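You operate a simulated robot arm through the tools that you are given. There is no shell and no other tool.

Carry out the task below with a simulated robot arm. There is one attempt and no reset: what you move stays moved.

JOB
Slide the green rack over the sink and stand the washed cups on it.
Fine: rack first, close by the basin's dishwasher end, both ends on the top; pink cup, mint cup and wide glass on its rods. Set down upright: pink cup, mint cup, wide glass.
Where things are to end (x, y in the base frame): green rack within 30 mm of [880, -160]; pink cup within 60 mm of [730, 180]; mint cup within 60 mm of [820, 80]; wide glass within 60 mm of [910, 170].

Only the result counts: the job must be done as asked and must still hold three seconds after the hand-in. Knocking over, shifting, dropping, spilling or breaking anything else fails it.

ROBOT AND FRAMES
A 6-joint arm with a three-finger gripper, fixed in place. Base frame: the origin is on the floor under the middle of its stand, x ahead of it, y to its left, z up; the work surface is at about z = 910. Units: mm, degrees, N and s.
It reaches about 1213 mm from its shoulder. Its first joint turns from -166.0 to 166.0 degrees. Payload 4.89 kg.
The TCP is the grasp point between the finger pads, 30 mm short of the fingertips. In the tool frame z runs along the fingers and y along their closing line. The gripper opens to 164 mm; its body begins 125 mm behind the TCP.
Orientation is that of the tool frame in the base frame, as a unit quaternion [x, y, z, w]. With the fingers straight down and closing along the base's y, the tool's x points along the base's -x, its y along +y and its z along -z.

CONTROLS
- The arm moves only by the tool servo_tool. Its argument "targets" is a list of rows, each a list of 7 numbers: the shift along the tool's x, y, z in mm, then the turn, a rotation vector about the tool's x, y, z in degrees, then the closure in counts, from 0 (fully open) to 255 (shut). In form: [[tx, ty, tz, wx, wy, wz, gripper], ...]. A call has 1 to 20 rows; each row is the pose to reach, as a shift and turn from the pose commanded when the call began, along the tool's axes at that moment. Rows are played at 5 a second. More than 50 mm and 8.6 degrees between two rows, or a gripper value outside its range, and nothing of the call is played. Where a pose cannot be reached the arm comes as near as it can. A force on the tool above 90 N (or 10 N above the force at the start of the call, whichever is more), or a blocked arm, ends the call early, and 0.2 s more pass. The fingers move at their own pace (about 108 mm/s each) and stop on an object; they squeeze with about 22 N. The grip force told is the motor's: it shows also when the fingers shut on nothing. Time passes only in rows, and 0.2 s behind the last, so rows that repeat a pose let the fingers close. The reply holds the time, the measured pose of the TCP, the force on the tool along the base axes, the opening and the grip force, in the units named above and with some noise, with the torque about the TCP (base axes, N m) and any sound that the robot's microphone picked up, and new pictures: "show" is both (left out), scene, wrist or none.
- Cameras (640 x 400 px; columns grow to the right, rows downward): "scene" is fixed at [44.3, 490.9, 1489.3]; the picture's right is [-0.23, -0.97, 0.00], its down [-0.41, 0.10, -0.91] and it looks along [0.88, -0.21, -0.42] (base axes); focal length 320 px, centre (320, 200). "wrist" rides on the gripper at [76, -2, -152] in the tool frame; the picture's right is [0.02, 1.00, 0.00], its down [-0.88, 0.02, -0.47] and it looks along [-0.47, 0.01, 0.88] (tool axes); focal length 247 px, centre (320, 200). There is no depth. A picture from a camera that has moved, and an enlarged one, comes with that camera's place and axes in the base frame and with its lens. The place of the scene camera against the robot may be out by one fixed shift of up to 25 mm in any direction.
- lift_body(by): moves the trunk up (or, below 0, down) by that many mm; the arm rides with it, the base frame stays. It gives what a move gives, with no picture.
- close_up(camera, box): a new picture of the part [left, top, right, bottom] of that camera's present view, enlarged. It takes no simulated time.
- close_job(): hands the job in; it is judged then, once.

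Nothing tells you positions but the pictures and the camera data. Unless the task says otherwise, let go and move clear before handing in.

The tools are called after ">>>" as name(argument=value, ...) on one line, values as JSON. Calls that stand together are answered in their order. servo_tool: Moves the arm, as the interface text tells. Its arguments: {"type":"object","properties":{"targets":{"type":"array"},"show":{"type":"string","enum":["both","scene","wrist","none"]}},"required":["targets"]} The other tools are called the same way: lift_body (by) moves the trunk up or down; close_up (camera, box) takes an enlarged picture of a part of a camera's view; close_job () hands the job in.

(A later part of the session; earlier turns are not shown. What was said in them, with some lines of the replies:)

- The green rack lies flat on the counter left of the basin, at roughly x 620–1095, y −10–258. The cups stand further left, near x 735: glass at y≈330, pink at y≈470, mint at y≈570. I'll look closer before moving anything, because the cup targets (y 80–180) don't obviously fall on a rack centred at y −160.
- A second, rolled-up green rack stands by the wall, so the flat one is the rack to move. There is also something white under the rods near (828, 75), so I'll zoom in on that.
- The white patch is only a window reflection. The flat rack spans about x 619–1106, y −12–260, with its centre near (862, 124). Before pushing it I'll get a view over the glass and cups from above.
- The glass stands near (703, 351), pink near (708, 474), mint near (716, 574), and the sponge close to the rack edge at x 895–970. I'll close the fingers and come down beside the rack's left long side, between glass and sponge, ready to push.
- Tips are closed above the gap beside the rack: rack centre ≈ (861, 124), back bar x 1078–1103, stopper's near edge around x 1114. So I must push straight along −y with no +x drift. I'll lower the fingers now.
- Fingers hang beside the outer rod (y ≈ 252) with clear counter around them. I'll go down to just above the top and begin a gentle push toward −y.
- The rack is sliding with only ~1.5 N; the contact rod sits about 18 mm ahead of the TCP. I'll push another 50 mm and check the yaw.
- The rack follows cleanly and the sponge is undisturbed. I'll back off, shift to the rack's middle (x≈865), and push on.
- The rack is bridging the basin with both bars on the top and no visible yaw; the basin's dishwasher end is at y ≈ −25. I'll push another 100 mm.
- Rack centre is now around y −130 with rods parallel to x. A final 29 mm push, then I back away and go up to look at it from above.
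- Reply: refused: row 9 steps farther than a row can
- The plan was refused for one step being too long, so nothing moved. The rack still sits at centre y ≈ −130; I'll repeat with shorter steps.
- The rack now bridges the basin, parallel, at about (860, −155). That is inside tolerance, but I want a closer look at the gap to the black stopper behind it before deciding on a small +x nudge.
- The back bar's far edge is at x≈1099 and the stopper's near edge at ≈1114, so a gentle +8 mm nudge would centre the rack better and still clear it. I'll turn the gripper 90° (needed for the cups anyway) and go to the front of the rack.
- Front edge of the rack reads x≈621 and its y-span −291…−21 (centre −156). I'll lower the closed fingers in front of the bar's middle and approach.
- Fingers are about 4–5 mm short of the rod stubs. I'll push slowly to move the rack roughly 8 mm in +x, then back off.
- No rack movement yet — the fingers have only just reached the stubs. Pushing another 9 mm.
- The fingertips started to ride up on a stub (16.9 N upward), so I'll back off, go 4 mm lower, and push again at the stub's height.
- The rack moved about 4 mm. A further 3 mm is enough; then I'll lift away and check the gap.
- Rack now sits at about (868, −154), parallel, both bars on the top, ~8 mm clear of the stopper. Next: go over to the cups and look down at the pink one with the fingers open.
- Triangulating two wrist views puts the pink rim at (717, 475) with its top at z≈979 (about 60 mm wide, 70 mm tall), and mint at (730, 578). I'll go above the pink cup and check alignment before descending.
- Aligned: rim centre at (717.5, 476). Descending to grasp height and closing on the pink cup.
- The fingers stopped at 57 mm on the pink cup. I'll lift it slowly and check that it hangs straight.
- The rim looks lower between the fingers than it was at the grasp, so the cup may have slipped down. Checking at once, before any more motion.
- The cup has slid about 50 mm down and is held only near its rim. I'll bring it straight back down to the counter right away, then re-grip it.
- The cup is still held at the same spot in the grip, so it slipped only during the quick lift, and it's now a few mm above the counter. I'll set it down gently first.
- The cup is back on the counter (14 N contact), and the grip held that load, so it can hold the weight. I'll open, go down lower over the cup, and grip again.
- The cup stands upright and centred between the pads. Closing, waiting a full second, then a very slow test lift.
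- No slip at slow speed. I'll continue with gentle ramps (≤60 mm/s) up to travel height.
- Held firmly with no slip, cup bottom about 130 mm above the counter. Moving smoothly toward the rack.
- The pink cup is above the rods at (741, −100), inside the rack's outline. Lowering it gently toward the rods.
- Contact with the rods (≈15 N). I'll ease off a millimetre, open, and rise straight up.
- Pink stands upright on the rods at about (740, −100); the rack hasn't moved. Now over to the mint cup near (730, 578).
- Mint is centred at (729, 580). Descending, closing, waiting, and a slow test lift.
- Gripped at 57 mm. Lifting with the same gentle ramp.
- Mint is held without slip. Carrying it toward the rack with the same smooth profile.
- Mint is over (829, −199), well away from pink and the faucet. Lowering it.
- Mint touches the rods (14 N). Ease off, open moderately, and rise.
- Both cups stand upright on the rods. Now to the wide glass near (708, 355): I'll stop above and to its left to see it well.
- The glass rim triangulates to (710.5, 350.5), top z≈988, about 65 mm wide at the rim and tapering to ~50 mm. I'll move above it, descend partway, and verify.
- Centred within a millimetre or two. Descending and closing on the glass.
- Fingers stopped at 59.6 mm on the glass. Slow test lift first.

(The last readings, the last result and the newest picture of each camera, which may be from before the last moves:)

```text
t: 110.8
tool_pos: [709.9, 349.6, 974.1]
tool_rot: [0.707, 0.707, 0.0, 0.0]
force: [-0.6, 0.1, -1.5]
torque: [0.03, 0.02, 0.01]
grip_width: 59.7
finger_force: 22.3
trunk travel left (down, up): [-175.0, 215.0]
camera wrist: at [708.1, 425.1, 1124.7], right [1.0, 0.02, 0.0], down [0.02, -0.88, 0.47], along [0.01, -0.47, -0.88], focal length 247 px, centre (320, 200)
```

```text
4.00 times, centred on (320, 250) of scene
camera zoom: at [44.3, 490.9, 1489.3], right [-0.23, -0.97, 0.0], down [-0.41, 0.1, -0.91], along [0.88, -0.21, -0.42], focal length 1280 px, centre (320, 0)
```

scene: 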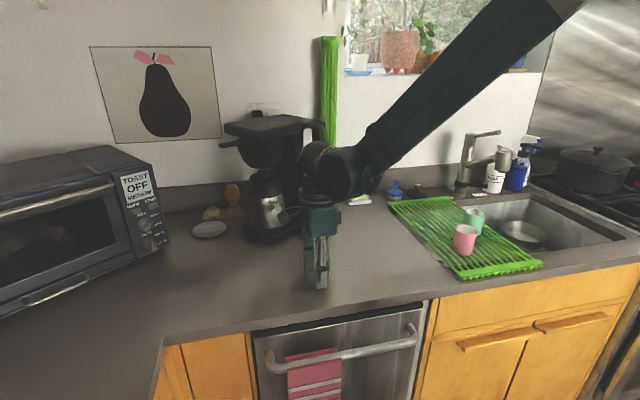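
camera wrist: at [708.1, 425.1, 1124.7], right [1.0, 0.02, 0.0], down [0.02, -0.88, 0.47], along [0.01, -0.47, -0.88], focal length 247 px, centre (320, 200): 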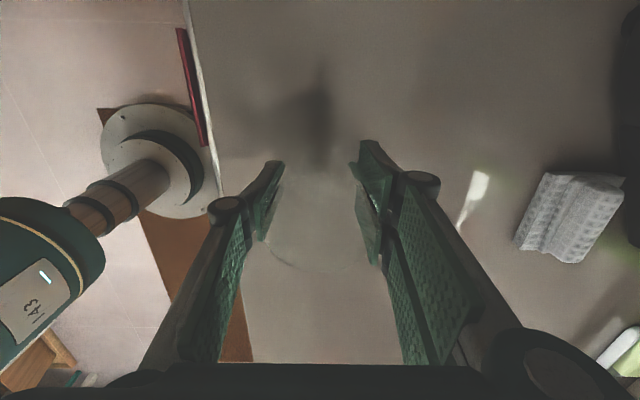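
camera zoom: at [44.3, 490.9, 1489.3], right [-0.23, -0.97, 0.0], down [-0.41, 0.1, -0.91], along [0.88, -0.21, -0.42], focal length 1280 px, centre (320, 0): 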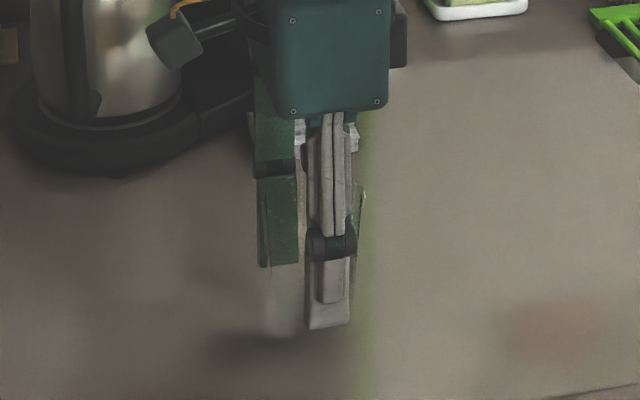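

The glass rises with the gripper (rim unchanged between the pads). Lifting on to travel height.

>>> servo_tool(targets=[[0, 0, -2, 0, 0, 0, 255], [0, 0, -5, 0, 0, 0, 255], [0, 0, -9, 0, 0, 0, 255], [0, 0, -14, 0, 0, 0, 255], [0, 0, -20, 0, 0, 0, 255], [0, 0, -27, 0, 0, 0, 255], [0, 0, -35, 0, 0, 0, 255], [0, 0, -44, 0, 0, 0, 255], [0, 0, -53, 0, 0, 0, 255], [0, 0, -62, 0, 0, 0, 255], [0, 0, -71, 0, 0, 0, 255], [0, 0, -80, 0, 0, 0, 255], [0, 0, -89, 0, 0, 0, 255], [0, 0, -98, 0, 0, 0, 255], [0, 0, -106, 0, 0, 0, 255], [0, 0, -113, 0, 0, 0, 255], [0, 0, -118, 0, 0, 0, 255], [0, 0, -121, 0, 0, 0, 255], [0, 0, -122, 0, 0, 0, 255]], show="both")

>>> close_up(camera="wrist", box=[200, 100, 440, 280])

>>> close_up(camera="scene", box=[260, 150, 380, 250])

```text
t: 114.8
tool_pos: [710.4, 349.7, 1096.0]
tool_rot: [0.707, 0.707, 0.001, 0.0]
force: [0.4, -0.6, -1.4]
torque: [0.02, -0.01, 0.03]
grip_width: 59.5
finger_force: 21.7
trunk travel left (down, up): [-175.0, 215.0]
camera wrist: at [708.4, 425.7, 1246.9], right [1.0, 0.02, 0.0], down [0.02, -0.88, 0.47], along [0.01, -0.47, -0.88], focal length 247 px, centre (320, 200)
```

scene: 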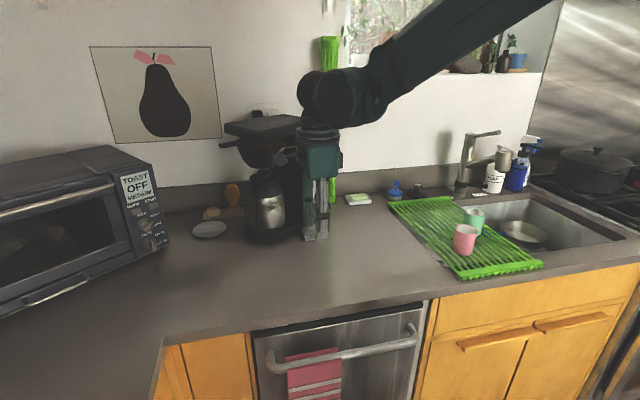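
wrist: 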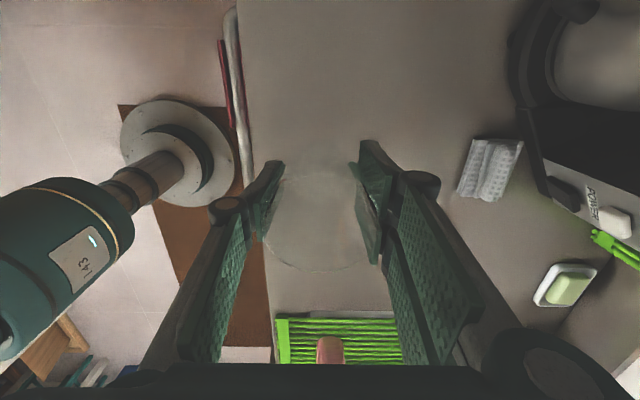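

```text
2.22 times, centred on (320, 190) of wrist
camera zoom: at [708.4, 425.7, 1246.9], right [1.0, 0.02, 0.0], down [0.02, -0.88, 0.47], along [0.01, -0.47, -0.88], focal length 549 px, centre (320, 222)
```

zoom: 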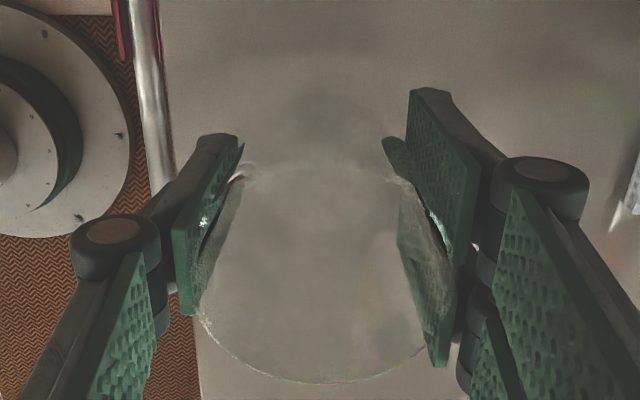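

```text
4.00 times, centred on (320, 200) of scene
camera zoom: at [44.3, 490.9, 1489.3], right [-0.23, -0.97, 0.0], down [-0.41, 0.1, -0.91], along [0.88, -0.21, -0.42], focal length 1280 px, centre (320, 200)
```

zoom: 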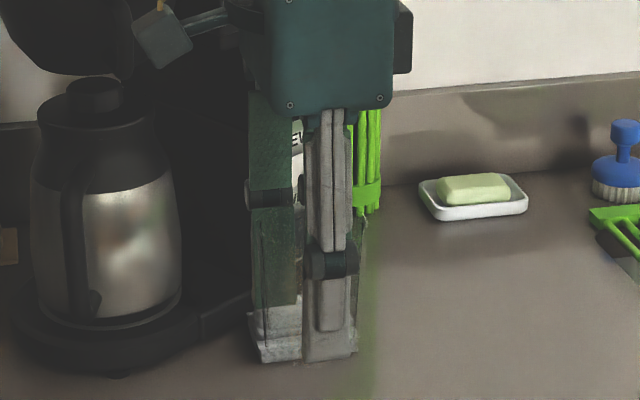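

The glass is steady in the grip. Carrying it across: mostly −y first, then +x toward (920, −110).

>>> servo_tool(targets=[[-4, 0, 0, 0, 0, 0, 255], [-10, 0, 0, 0, 0, 0, 255], [-18, 0, 0, 0, 0, 0, 255], [-28, 0, 0, 0, 0, 0, 255], [-40, 0, 0, 0, 0, 0, 255], [-54, 0, 0, 0, 0, 0, 255], [-70, 0, 0, 0, 0, 0, 255], [-88, 0, 0, 0, 0, 0, 255], [-107, 3, 0, 0, 0, 0, 255], [-127, 8, 0, 0, 0, 0, 255], [-147, 15, 0, 0, 0, 0, 255], [-167, 23, 0, 0, 0, 0, 255], [-187, 32, 0, 0, 0, 0, 255], [-207, 41, 0, 0, 0, 0, 255], [-227, 50, 0, 0, 0, 0, 255], [-246, 58, 0, 0, 0, 0, 255], [-263, 65, 0, 0, 0, 0, 255], [-277, 70, 0, 0, 0, 0, 255], [-288, 73, 0, 0, 0, 0, 255], [-294, 75, 0, 0, 0, 0, 255]], show="wrist")

```text
t: 119.0
tool_pos: [784.7, 56.6, 1093.9]
tool_rot: [0.707, 0.707, 0.0, 0.0]
force: [-0.2, 0.6, -1.7]
torque: [0.03, 0.01, -0.02]
grip_width: 59.6
finger_force: 22.1
trunk travel left (down, up): [-175.0, 215.0]
camera wrist: at [783.3, 130.9, 1246.6], right [1.0, 0.02, 0.0], down [0.02, -0.88, 0.47], along [0.01, -0.47, -0.88], focal length 247 px, centre (320, 200)
```

wrist: 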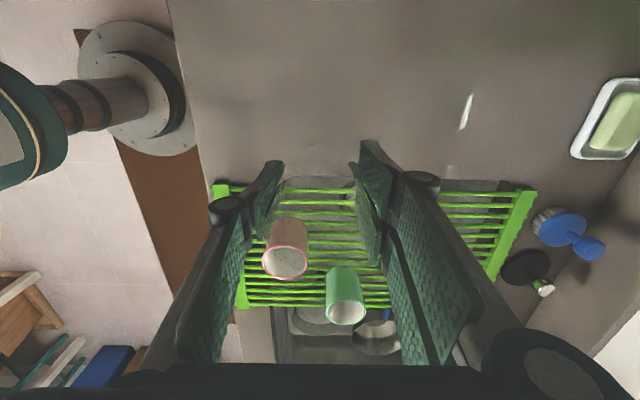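

>>> servo_tool(targets=[[-3, 3, 0, 0, 0, 0, 255], [-8, 8, 0, 0, 0, 0, 255], [-14, 14, 0, 0, 0, 0, 255], [-21, 21, 0, 0, 0, 0, 255], [-30, 29, 0, 0, 0, 0, 255], [-40, 38, 0, 0, 0, 0, 255], [-51, 47, 0, 0, 0, 0, 255], [-63, 56, 0, 0, 0, 0, 255], [-75, 65, 0, 0, 0, 0, 255], [-87, 74, 0, 0, 0, 0, 255], [-99, 83, 0, 0, 0, 0, 255], [-111, 92, 0, 0, 0, 0, 255], [-122, 101, 0, 0, 0, 0, 255], [-133, 109, 0, 0, 0, 0, 255], [-143, 117, 0, 0, 0, 0, 255], [-152, 124, 0, 0, 0, 0, 255], [-159, 130, 0, 0, 0, 0, 255], [-164, 134, 0, 0, 0, 0, 255], [-167, 136, 0, 0, 0, 0, 255], [-167, 136, 0, 0, 0, 0, 255]], show="both")

>>> close_up(camera="scene", box=[380, 140, 560, 285])

>>> close_up(camera="wrist", box=[160, 80, 480, 300])

```text
t: 123.2
tool_pos: [921.6, -111.3, 1096.4]
tool_rot: [0.707, 0.707, 0.0, 0.0]
force: [-0.1, -0.7, -1.4]
torque: [0.03, 0.01, -0.03]
grip_width: 59.7
finger_force: 21.9
trunk travel left (down, up): [-175.0, 215.0]
camera wrist: at [919.9, -35.8, 1248.6], right [1.0, 0.02, 0.0], down [0.02, -0.88, 0.47], along [0.01, -0.47, -0.88], focal length 247 px, centre (320, 200)
```

scene: 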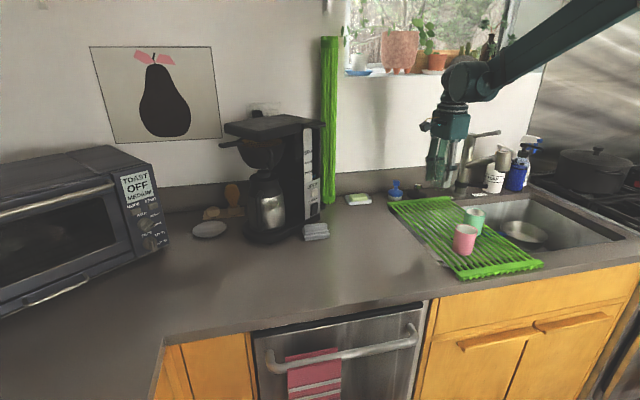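
wrist: 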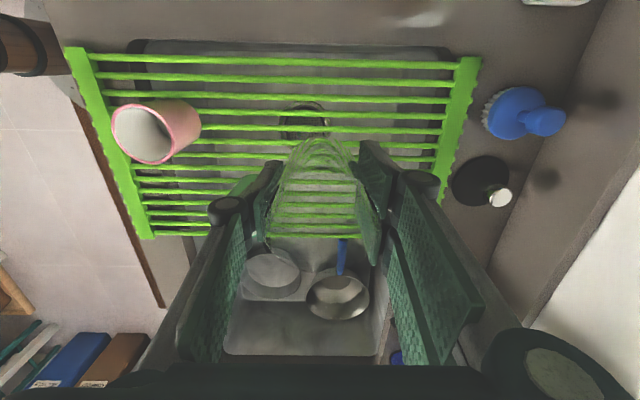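

```text
2.76 times, centred on (470, 212) of scene
camera zoom: at [44.3, 490.9, 1489.3], right [-0.23, -0.97, 0.0], down [-0.41, 0.1, -0.91], along [0.88, -0.21, -0.42], focal length 883 px, centre (-94, 166)
```

zoom: 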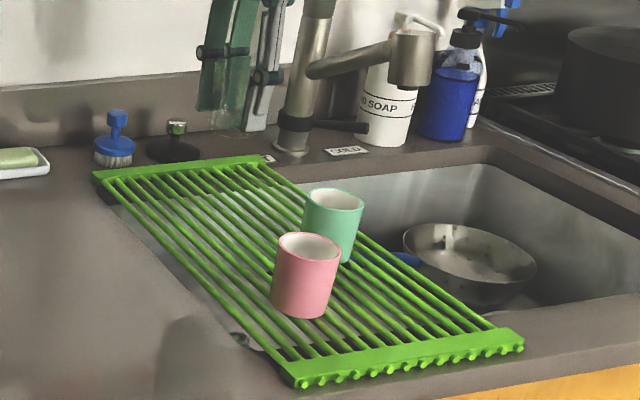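

```text
1.82 times, centred on (320, 190) of wrist
camera zoom: at [919.9, -35.8, 1248.6], right [1.0, 0.02, 0.0], down [0.02, -0.88, 0.47], along [0.01, -0.47, -0.88], focal length 449 px, centre (320, 218)
```

zoom: 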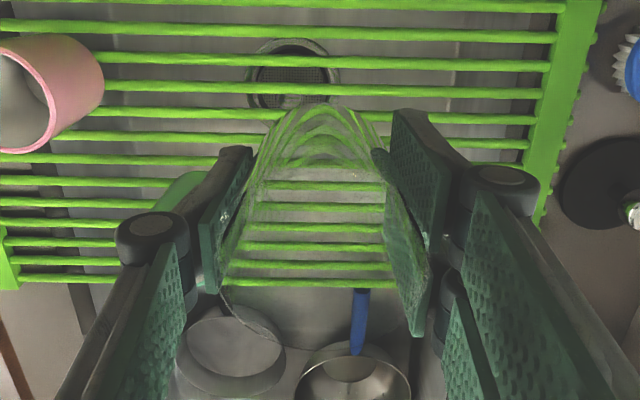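

The glass is over (921, −111), clear of both cups. Lowering it onto the rods.

>>> servo_tool(targets=[[0, 0, 3, 0, 0, 0, 255], [0, 0, 8, 0, 0, 0, 255], [0, 0, 15, 0, 0, 0, 255], [0, 0, 24, 0, 0, 0, 255], [0, 0, 34, 0, 0, 0, 255], [0, 0, 44, 0, 0, 0, 255], [0, 0, 54, 0, 0, 0, 255], [0, 0, 64, 0, 0, 0, 255], [0, 0, 74, 0, 0, 0, 255], [0, 0, 84, 0, 0, 0, 255], [0, 0, 94, 0, 0, 0, 255], [0, 0, 103, 0, 0, 0, 255], [0, 0, 111, 0, 0, 0, 255], [0, 0, 117, 0, 0, 0, 255], [0, 0, 122, 0, 0, 0, 255], [0, 0, 125, 0, 0, 0, 255], [0, 0, 127, 0, 0, 0, 255], [0, 0, 128, 0, 0, 0, 255], [0, 0, 128, 0, 0, 0, 255]], show="both")

```text
t: 127.2
tool_pos: [920.7, -112.0, 967.6]
tool_rot: [0.707, 0.707, 0.0, 0.0]
force: [-0.6, -0.4, -1.9]
torque: [0.02, 0.0, 0.0]
grip_width: 59.5
finger_force: 22.0
trunk travel left (down, up): [-175.0, 215.0]
camera wrist: at [919.0, -35.5, 1119.1], right [1.0, 0.02, 0.0], down [0.02, -0.88, 0.47], along [0.01, -0.47, -0.88], focal length 247 px, centre (320, 200)
```

scene: 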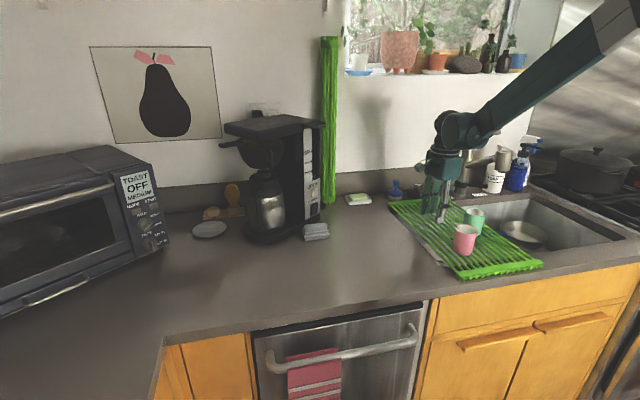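
wrist: 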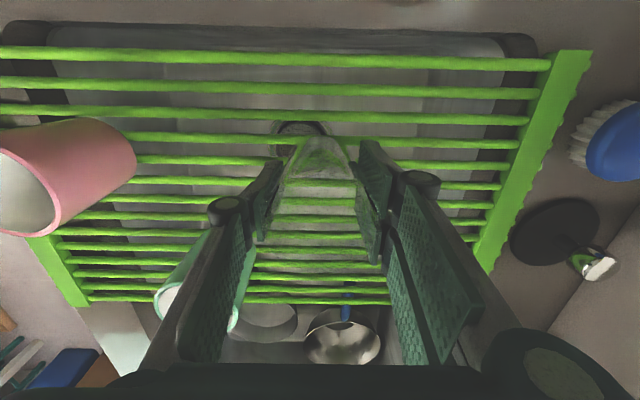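

>>> servo_tool(targets=[[0, 0, 1, 0, 0, 0, 255], [0, 0, 2, 0, 0, 0, 255], [0, 0, 3, 0, 0, 0, 255], [0, 0, 4, 0, 0, 0, 255], [0, 0, 4, 0, 0, 0, 255]], show="none")

```text
t: 128.4
tool_pos: [920.9, -111.7, 963.9]
tool_rot: [0.707, 0.707, 0.0, 0.0]
force: [0.6, 0.4, 0.5]
torque: [-0.07, 0.04, -0.03]
grip_width: 59.3
finger_force: 22.3
trunk travel left (down, up): [-175.0, 215.0]
```

>>> servo_tool(targets=[[0, 0, 0.5, 0, 0, 0, 255], [0, 0, 1, 0, 0, 0, 255], [0, 0, 1, 0, 0, 0, 255]], show="none")

>>> close_up(camera="scene", box=[400, 150, 500, 260])

```text
t: 129.2
tool_pos: [919.5, -111.8, 962.6]
tool_rot: [0.707, 0.707, 0.0, 0.0]
force: [2.5, 3.1, 12.6]
torque: [0.03, 0.08, -0.07]
grip_width: 59.8
finger_force: 22.0
trunk travel left (down, up): [-175.0, 215.0]
```

```text
3.64 times, centred on (450, 205) of scene
camera zoom: at [44.3, 490.9, 1489.3], right [-0.23, -0.97, 0.0], down [-0.41, 0.1, -0.91], along [0.88, -0.21, -0.42], focal length 1164 px, centre (-153, 182)
```

zoom: 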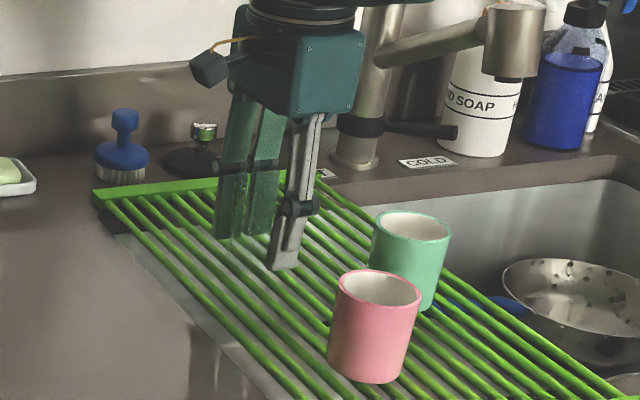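

Contact at 12.6 N. Easing off 1 mm, opening, and rising straight up.

>>> servo_tool(targets=[[0, 0, -1, 0, 0, 0, 255], [0, 0, -1, 0, 0, 0, 235], [0, 0, -1, 0, 0, 0, 150], [0, 0, -1, 0, 0, 0, 100], [0, 0, -1, 0, 0, 0, 80], [0, 0, -1, 0, 0, 0, 80], [0, 0, -10, 0, 0, 0, 80], [0, 0, -35, 0, 0, 0, 80], [0, 0, -75, 0, 0, 0, 80], [0, 0, -115, 0, 0, 0, 80], [0, 0, -155, 0, 0, 0, 80], [0, 0, -180, 0, 0, 0, 80], [0, 0, -180, 0, 0, 0, 80]], show="both")

>>> close_up(camera="scene", box=[390, 160, 560, 285])

>>> close_up(camera="wrist", box=[60, 0, 560, 280])

```text
t: 132.0
tool_pos: [922.2, -110.7, 1142.7]
tool_rot: [0.707, 0.707, 0.0, -0.001]
force: [-0.2, 0.3, 0.2]
torque: [-0.01, -0.05, 0.03]
grip_width: 112.7
finger_force: 0.0
trunk travel left (down, up): [-175.0, 215.0]
camera wrist: at [919.9, -35.8, 1295.1], right [1.0, 0.02, 0.0], down [0.02, -0.88, 0.47], along [0.01, -0.47, -0.88], focal length 247 px, centre (320, 200)
```

scene: 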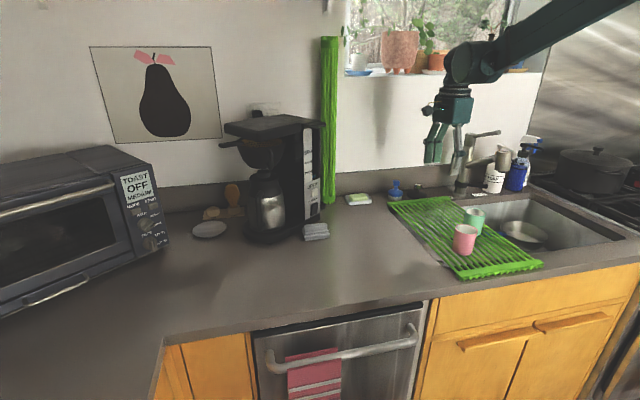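
wrist: 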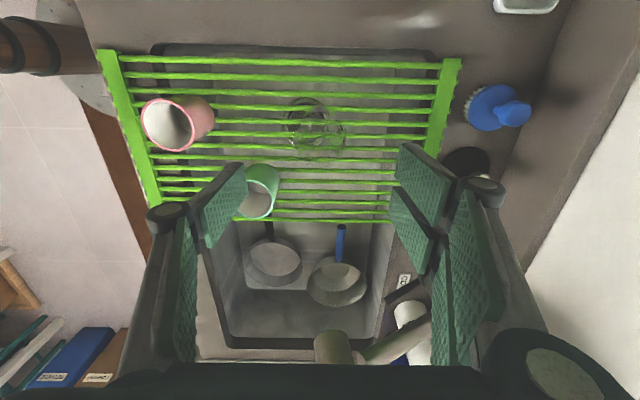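

```text
3.20 times, centred on (475, 222) of scene
camera zoom: at [44.3, 490.9, 1489.3], right [-0.23, -0.97, 0.0], down [-0.41, 0.1, -0.91], along [0.88, -0.21, -0.42], focal length 1024 px, centre (-176, 128)
```

zoom: 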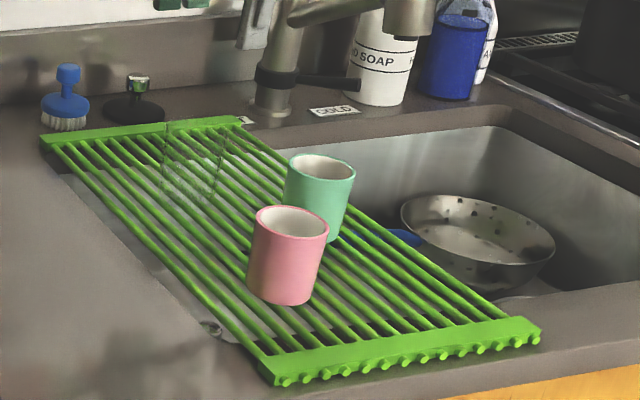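

```text
1.28 times, centred on (310, 140) of wrist
camera zoom: at [919.9, -35.8, 1295.1], right [1.0, 0.02, 0.0], down [0.02, -0.88, 0.47], along [0.01, -0.47, -0.88], focal length 316 px, centre (333, 277)
```

zoom: 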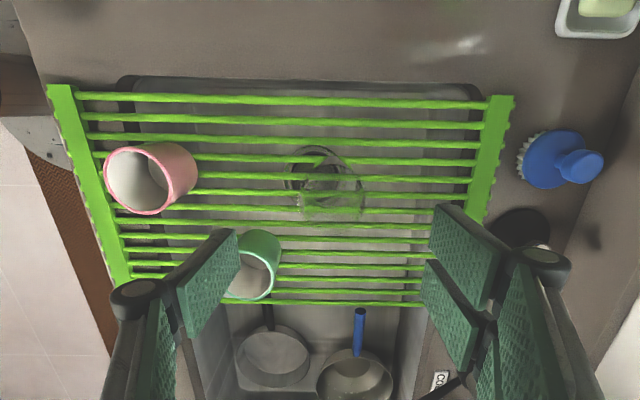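

All three pieces stand upright on the rods. I'll withdraw the arm up and away, then check the rack and everything else from above.

>>> servo_tool(targets=[[0, 0, -40, 0, 0, 0, 60], [0, 0, -80, 0, 0, 0, 30], [8, -18, -110, 0, 0, 0, 0], [18, -50, -125, 0, 0, 0, 0], [30, -88, -130, 0, 0, 0, 0], [45, -125, -130, 0, 0, 0, 0], [60, -160, -130, 0, 0, 0, 0], [75, -190, -130, 0, 0, 0, 0], [90, -200, -130, 0, 0, 0, 0], [90, -200, -130, 0, 0, 0, 0], [90, -200, -130, 0, 0, 0, 0]], show="both")

>>> close_up(camera="scene", box=[390, 170, 560, 285])

>>> close_up(camera="wrist", box=[180, 20, 580, 260])

```text
t: 134.4
tool_pos: [721.0, -20.9, 1274.2]
tool_rot: [0.707, 0.707, 0.0, 0.0]
force: [0.7, 0.3, 0.3]
torque: [0.0, 0.01, 0.02]
grip_width: 164.1
finger_force: 0.0
trunk travel left (down, up): [-175.0, 215.0]
camera wrist: at [719.3, 54.1, 1426.4], right [1.0, 0.02, 0.0], down [0.02, -0.88, 0.47], along [0.01, -0.47, -0.88], focal length 247 px, centre (320, 200)
```

scene: 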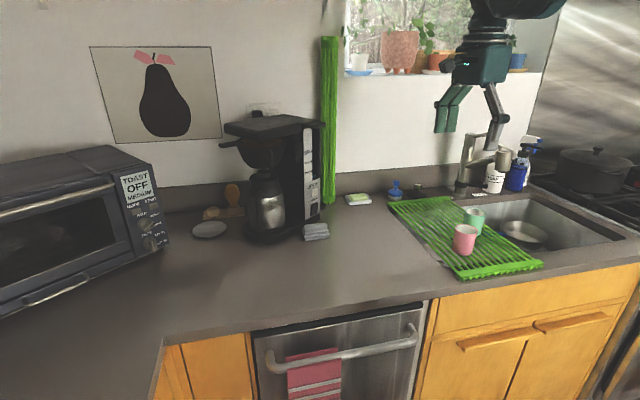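
wrist: 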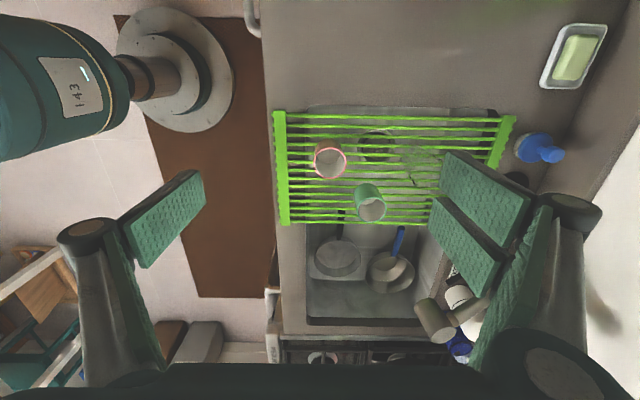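

```text
3.48 times, centred on (475, 228) of scene
camera zoom: at [44.3, 490.9, 1489.3], right [-0.23, -0.97, 0.0], down [-0.41, 0.1, -0.91], along [0.88, -0.21, -0.42], focal length 1114 px, centre (-219, 104)
```

zoom: 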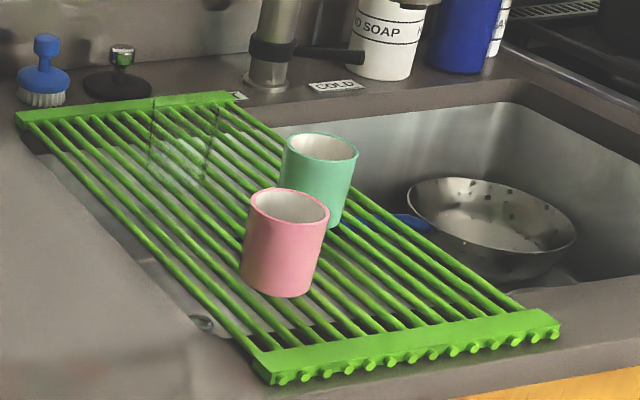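

```text
1.60 times, centred on (380, 140) of wrist
camera zoom: at [719.3, 54.1, 1426.4], right [1.0, 0.02, 0.0], down [0.02, -0.88, 0.47], along [0.01, -0.47, -0.88], focal length 395 px, centre (224, 296)
```

zoom: 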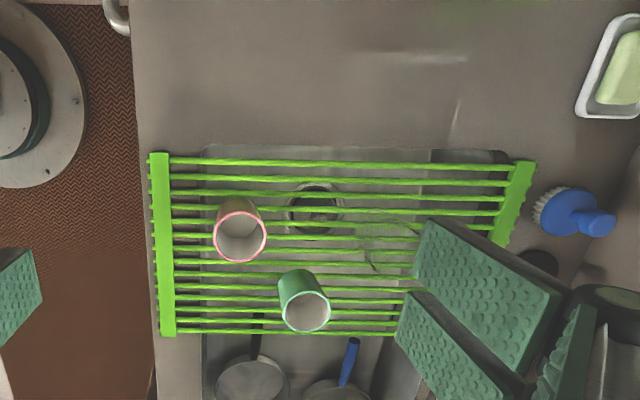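

The rack bridges the basin at about (867, −153), with both end bars on the top and still clear of the stopper. Pink (740, −100), mint (829, −200) and the glass (921, −111) stand upright on its rods, nothing else has been disturbed, and the arm is clear.

The listed cup coordinates (y 80–180) lie on bare counter about 100–200 mm off the rack at its required place. They match spots on the rack where it first lay. I followed the worded job ("stand the cups on it", "on its rods") and kept that same layout relative to the rack. Handing in now.

>>> close_job()

```text
The job is handed in.
```

The rack is over the sink and the three cups are standing on it, but the cups are not at the coordinates you listed. I've handed the job in; no verdict came back.

| Item | Ended at (x, y) | Listed target | Within tolerance? |
|---|---|---|---|
| Green rack | about (867, −153) | (880, −160) ±30 | yes, about 15 mm off |
| Pink cup | about (740, −100) | (730, 180) ±60 | no, about 280 mm off |
| Mint cup | about (829, −200) | (820, 80) ±60 | no, about 280 mm off |
| Wide glass | about (921, −111) | (910, 170) ±60 | no, about 281 mm off |

These positions are estimates from the camera pictures.

**Why the cups are off the listed spots:** the instructions conflict. With the rack at (880, −160), its rods cover roughly y −295 to −25. The listed cup positions (y 80 to 180) are then bare counter. They match spots on the rack where it lay at the start, so I took them as moving with the rack. I put each cup on the rods in that same layout. If you meant the literal coordinates, the cups are in the wrong place.

**Rack:** it sits by the basin's dishwasher end with both end bars on the counter. It clears the black stopper behind it by about 8 mm.

**Slip with the pink cup:** on the first lift it slid about 50 mm down in the grip. I lowered it back to the counter, gripped it again and carried it more slowly. It was not dropped or tipped.

All three cups were upright when I let go. I saw nothing else moved in the last pictures, and the arm is clear.
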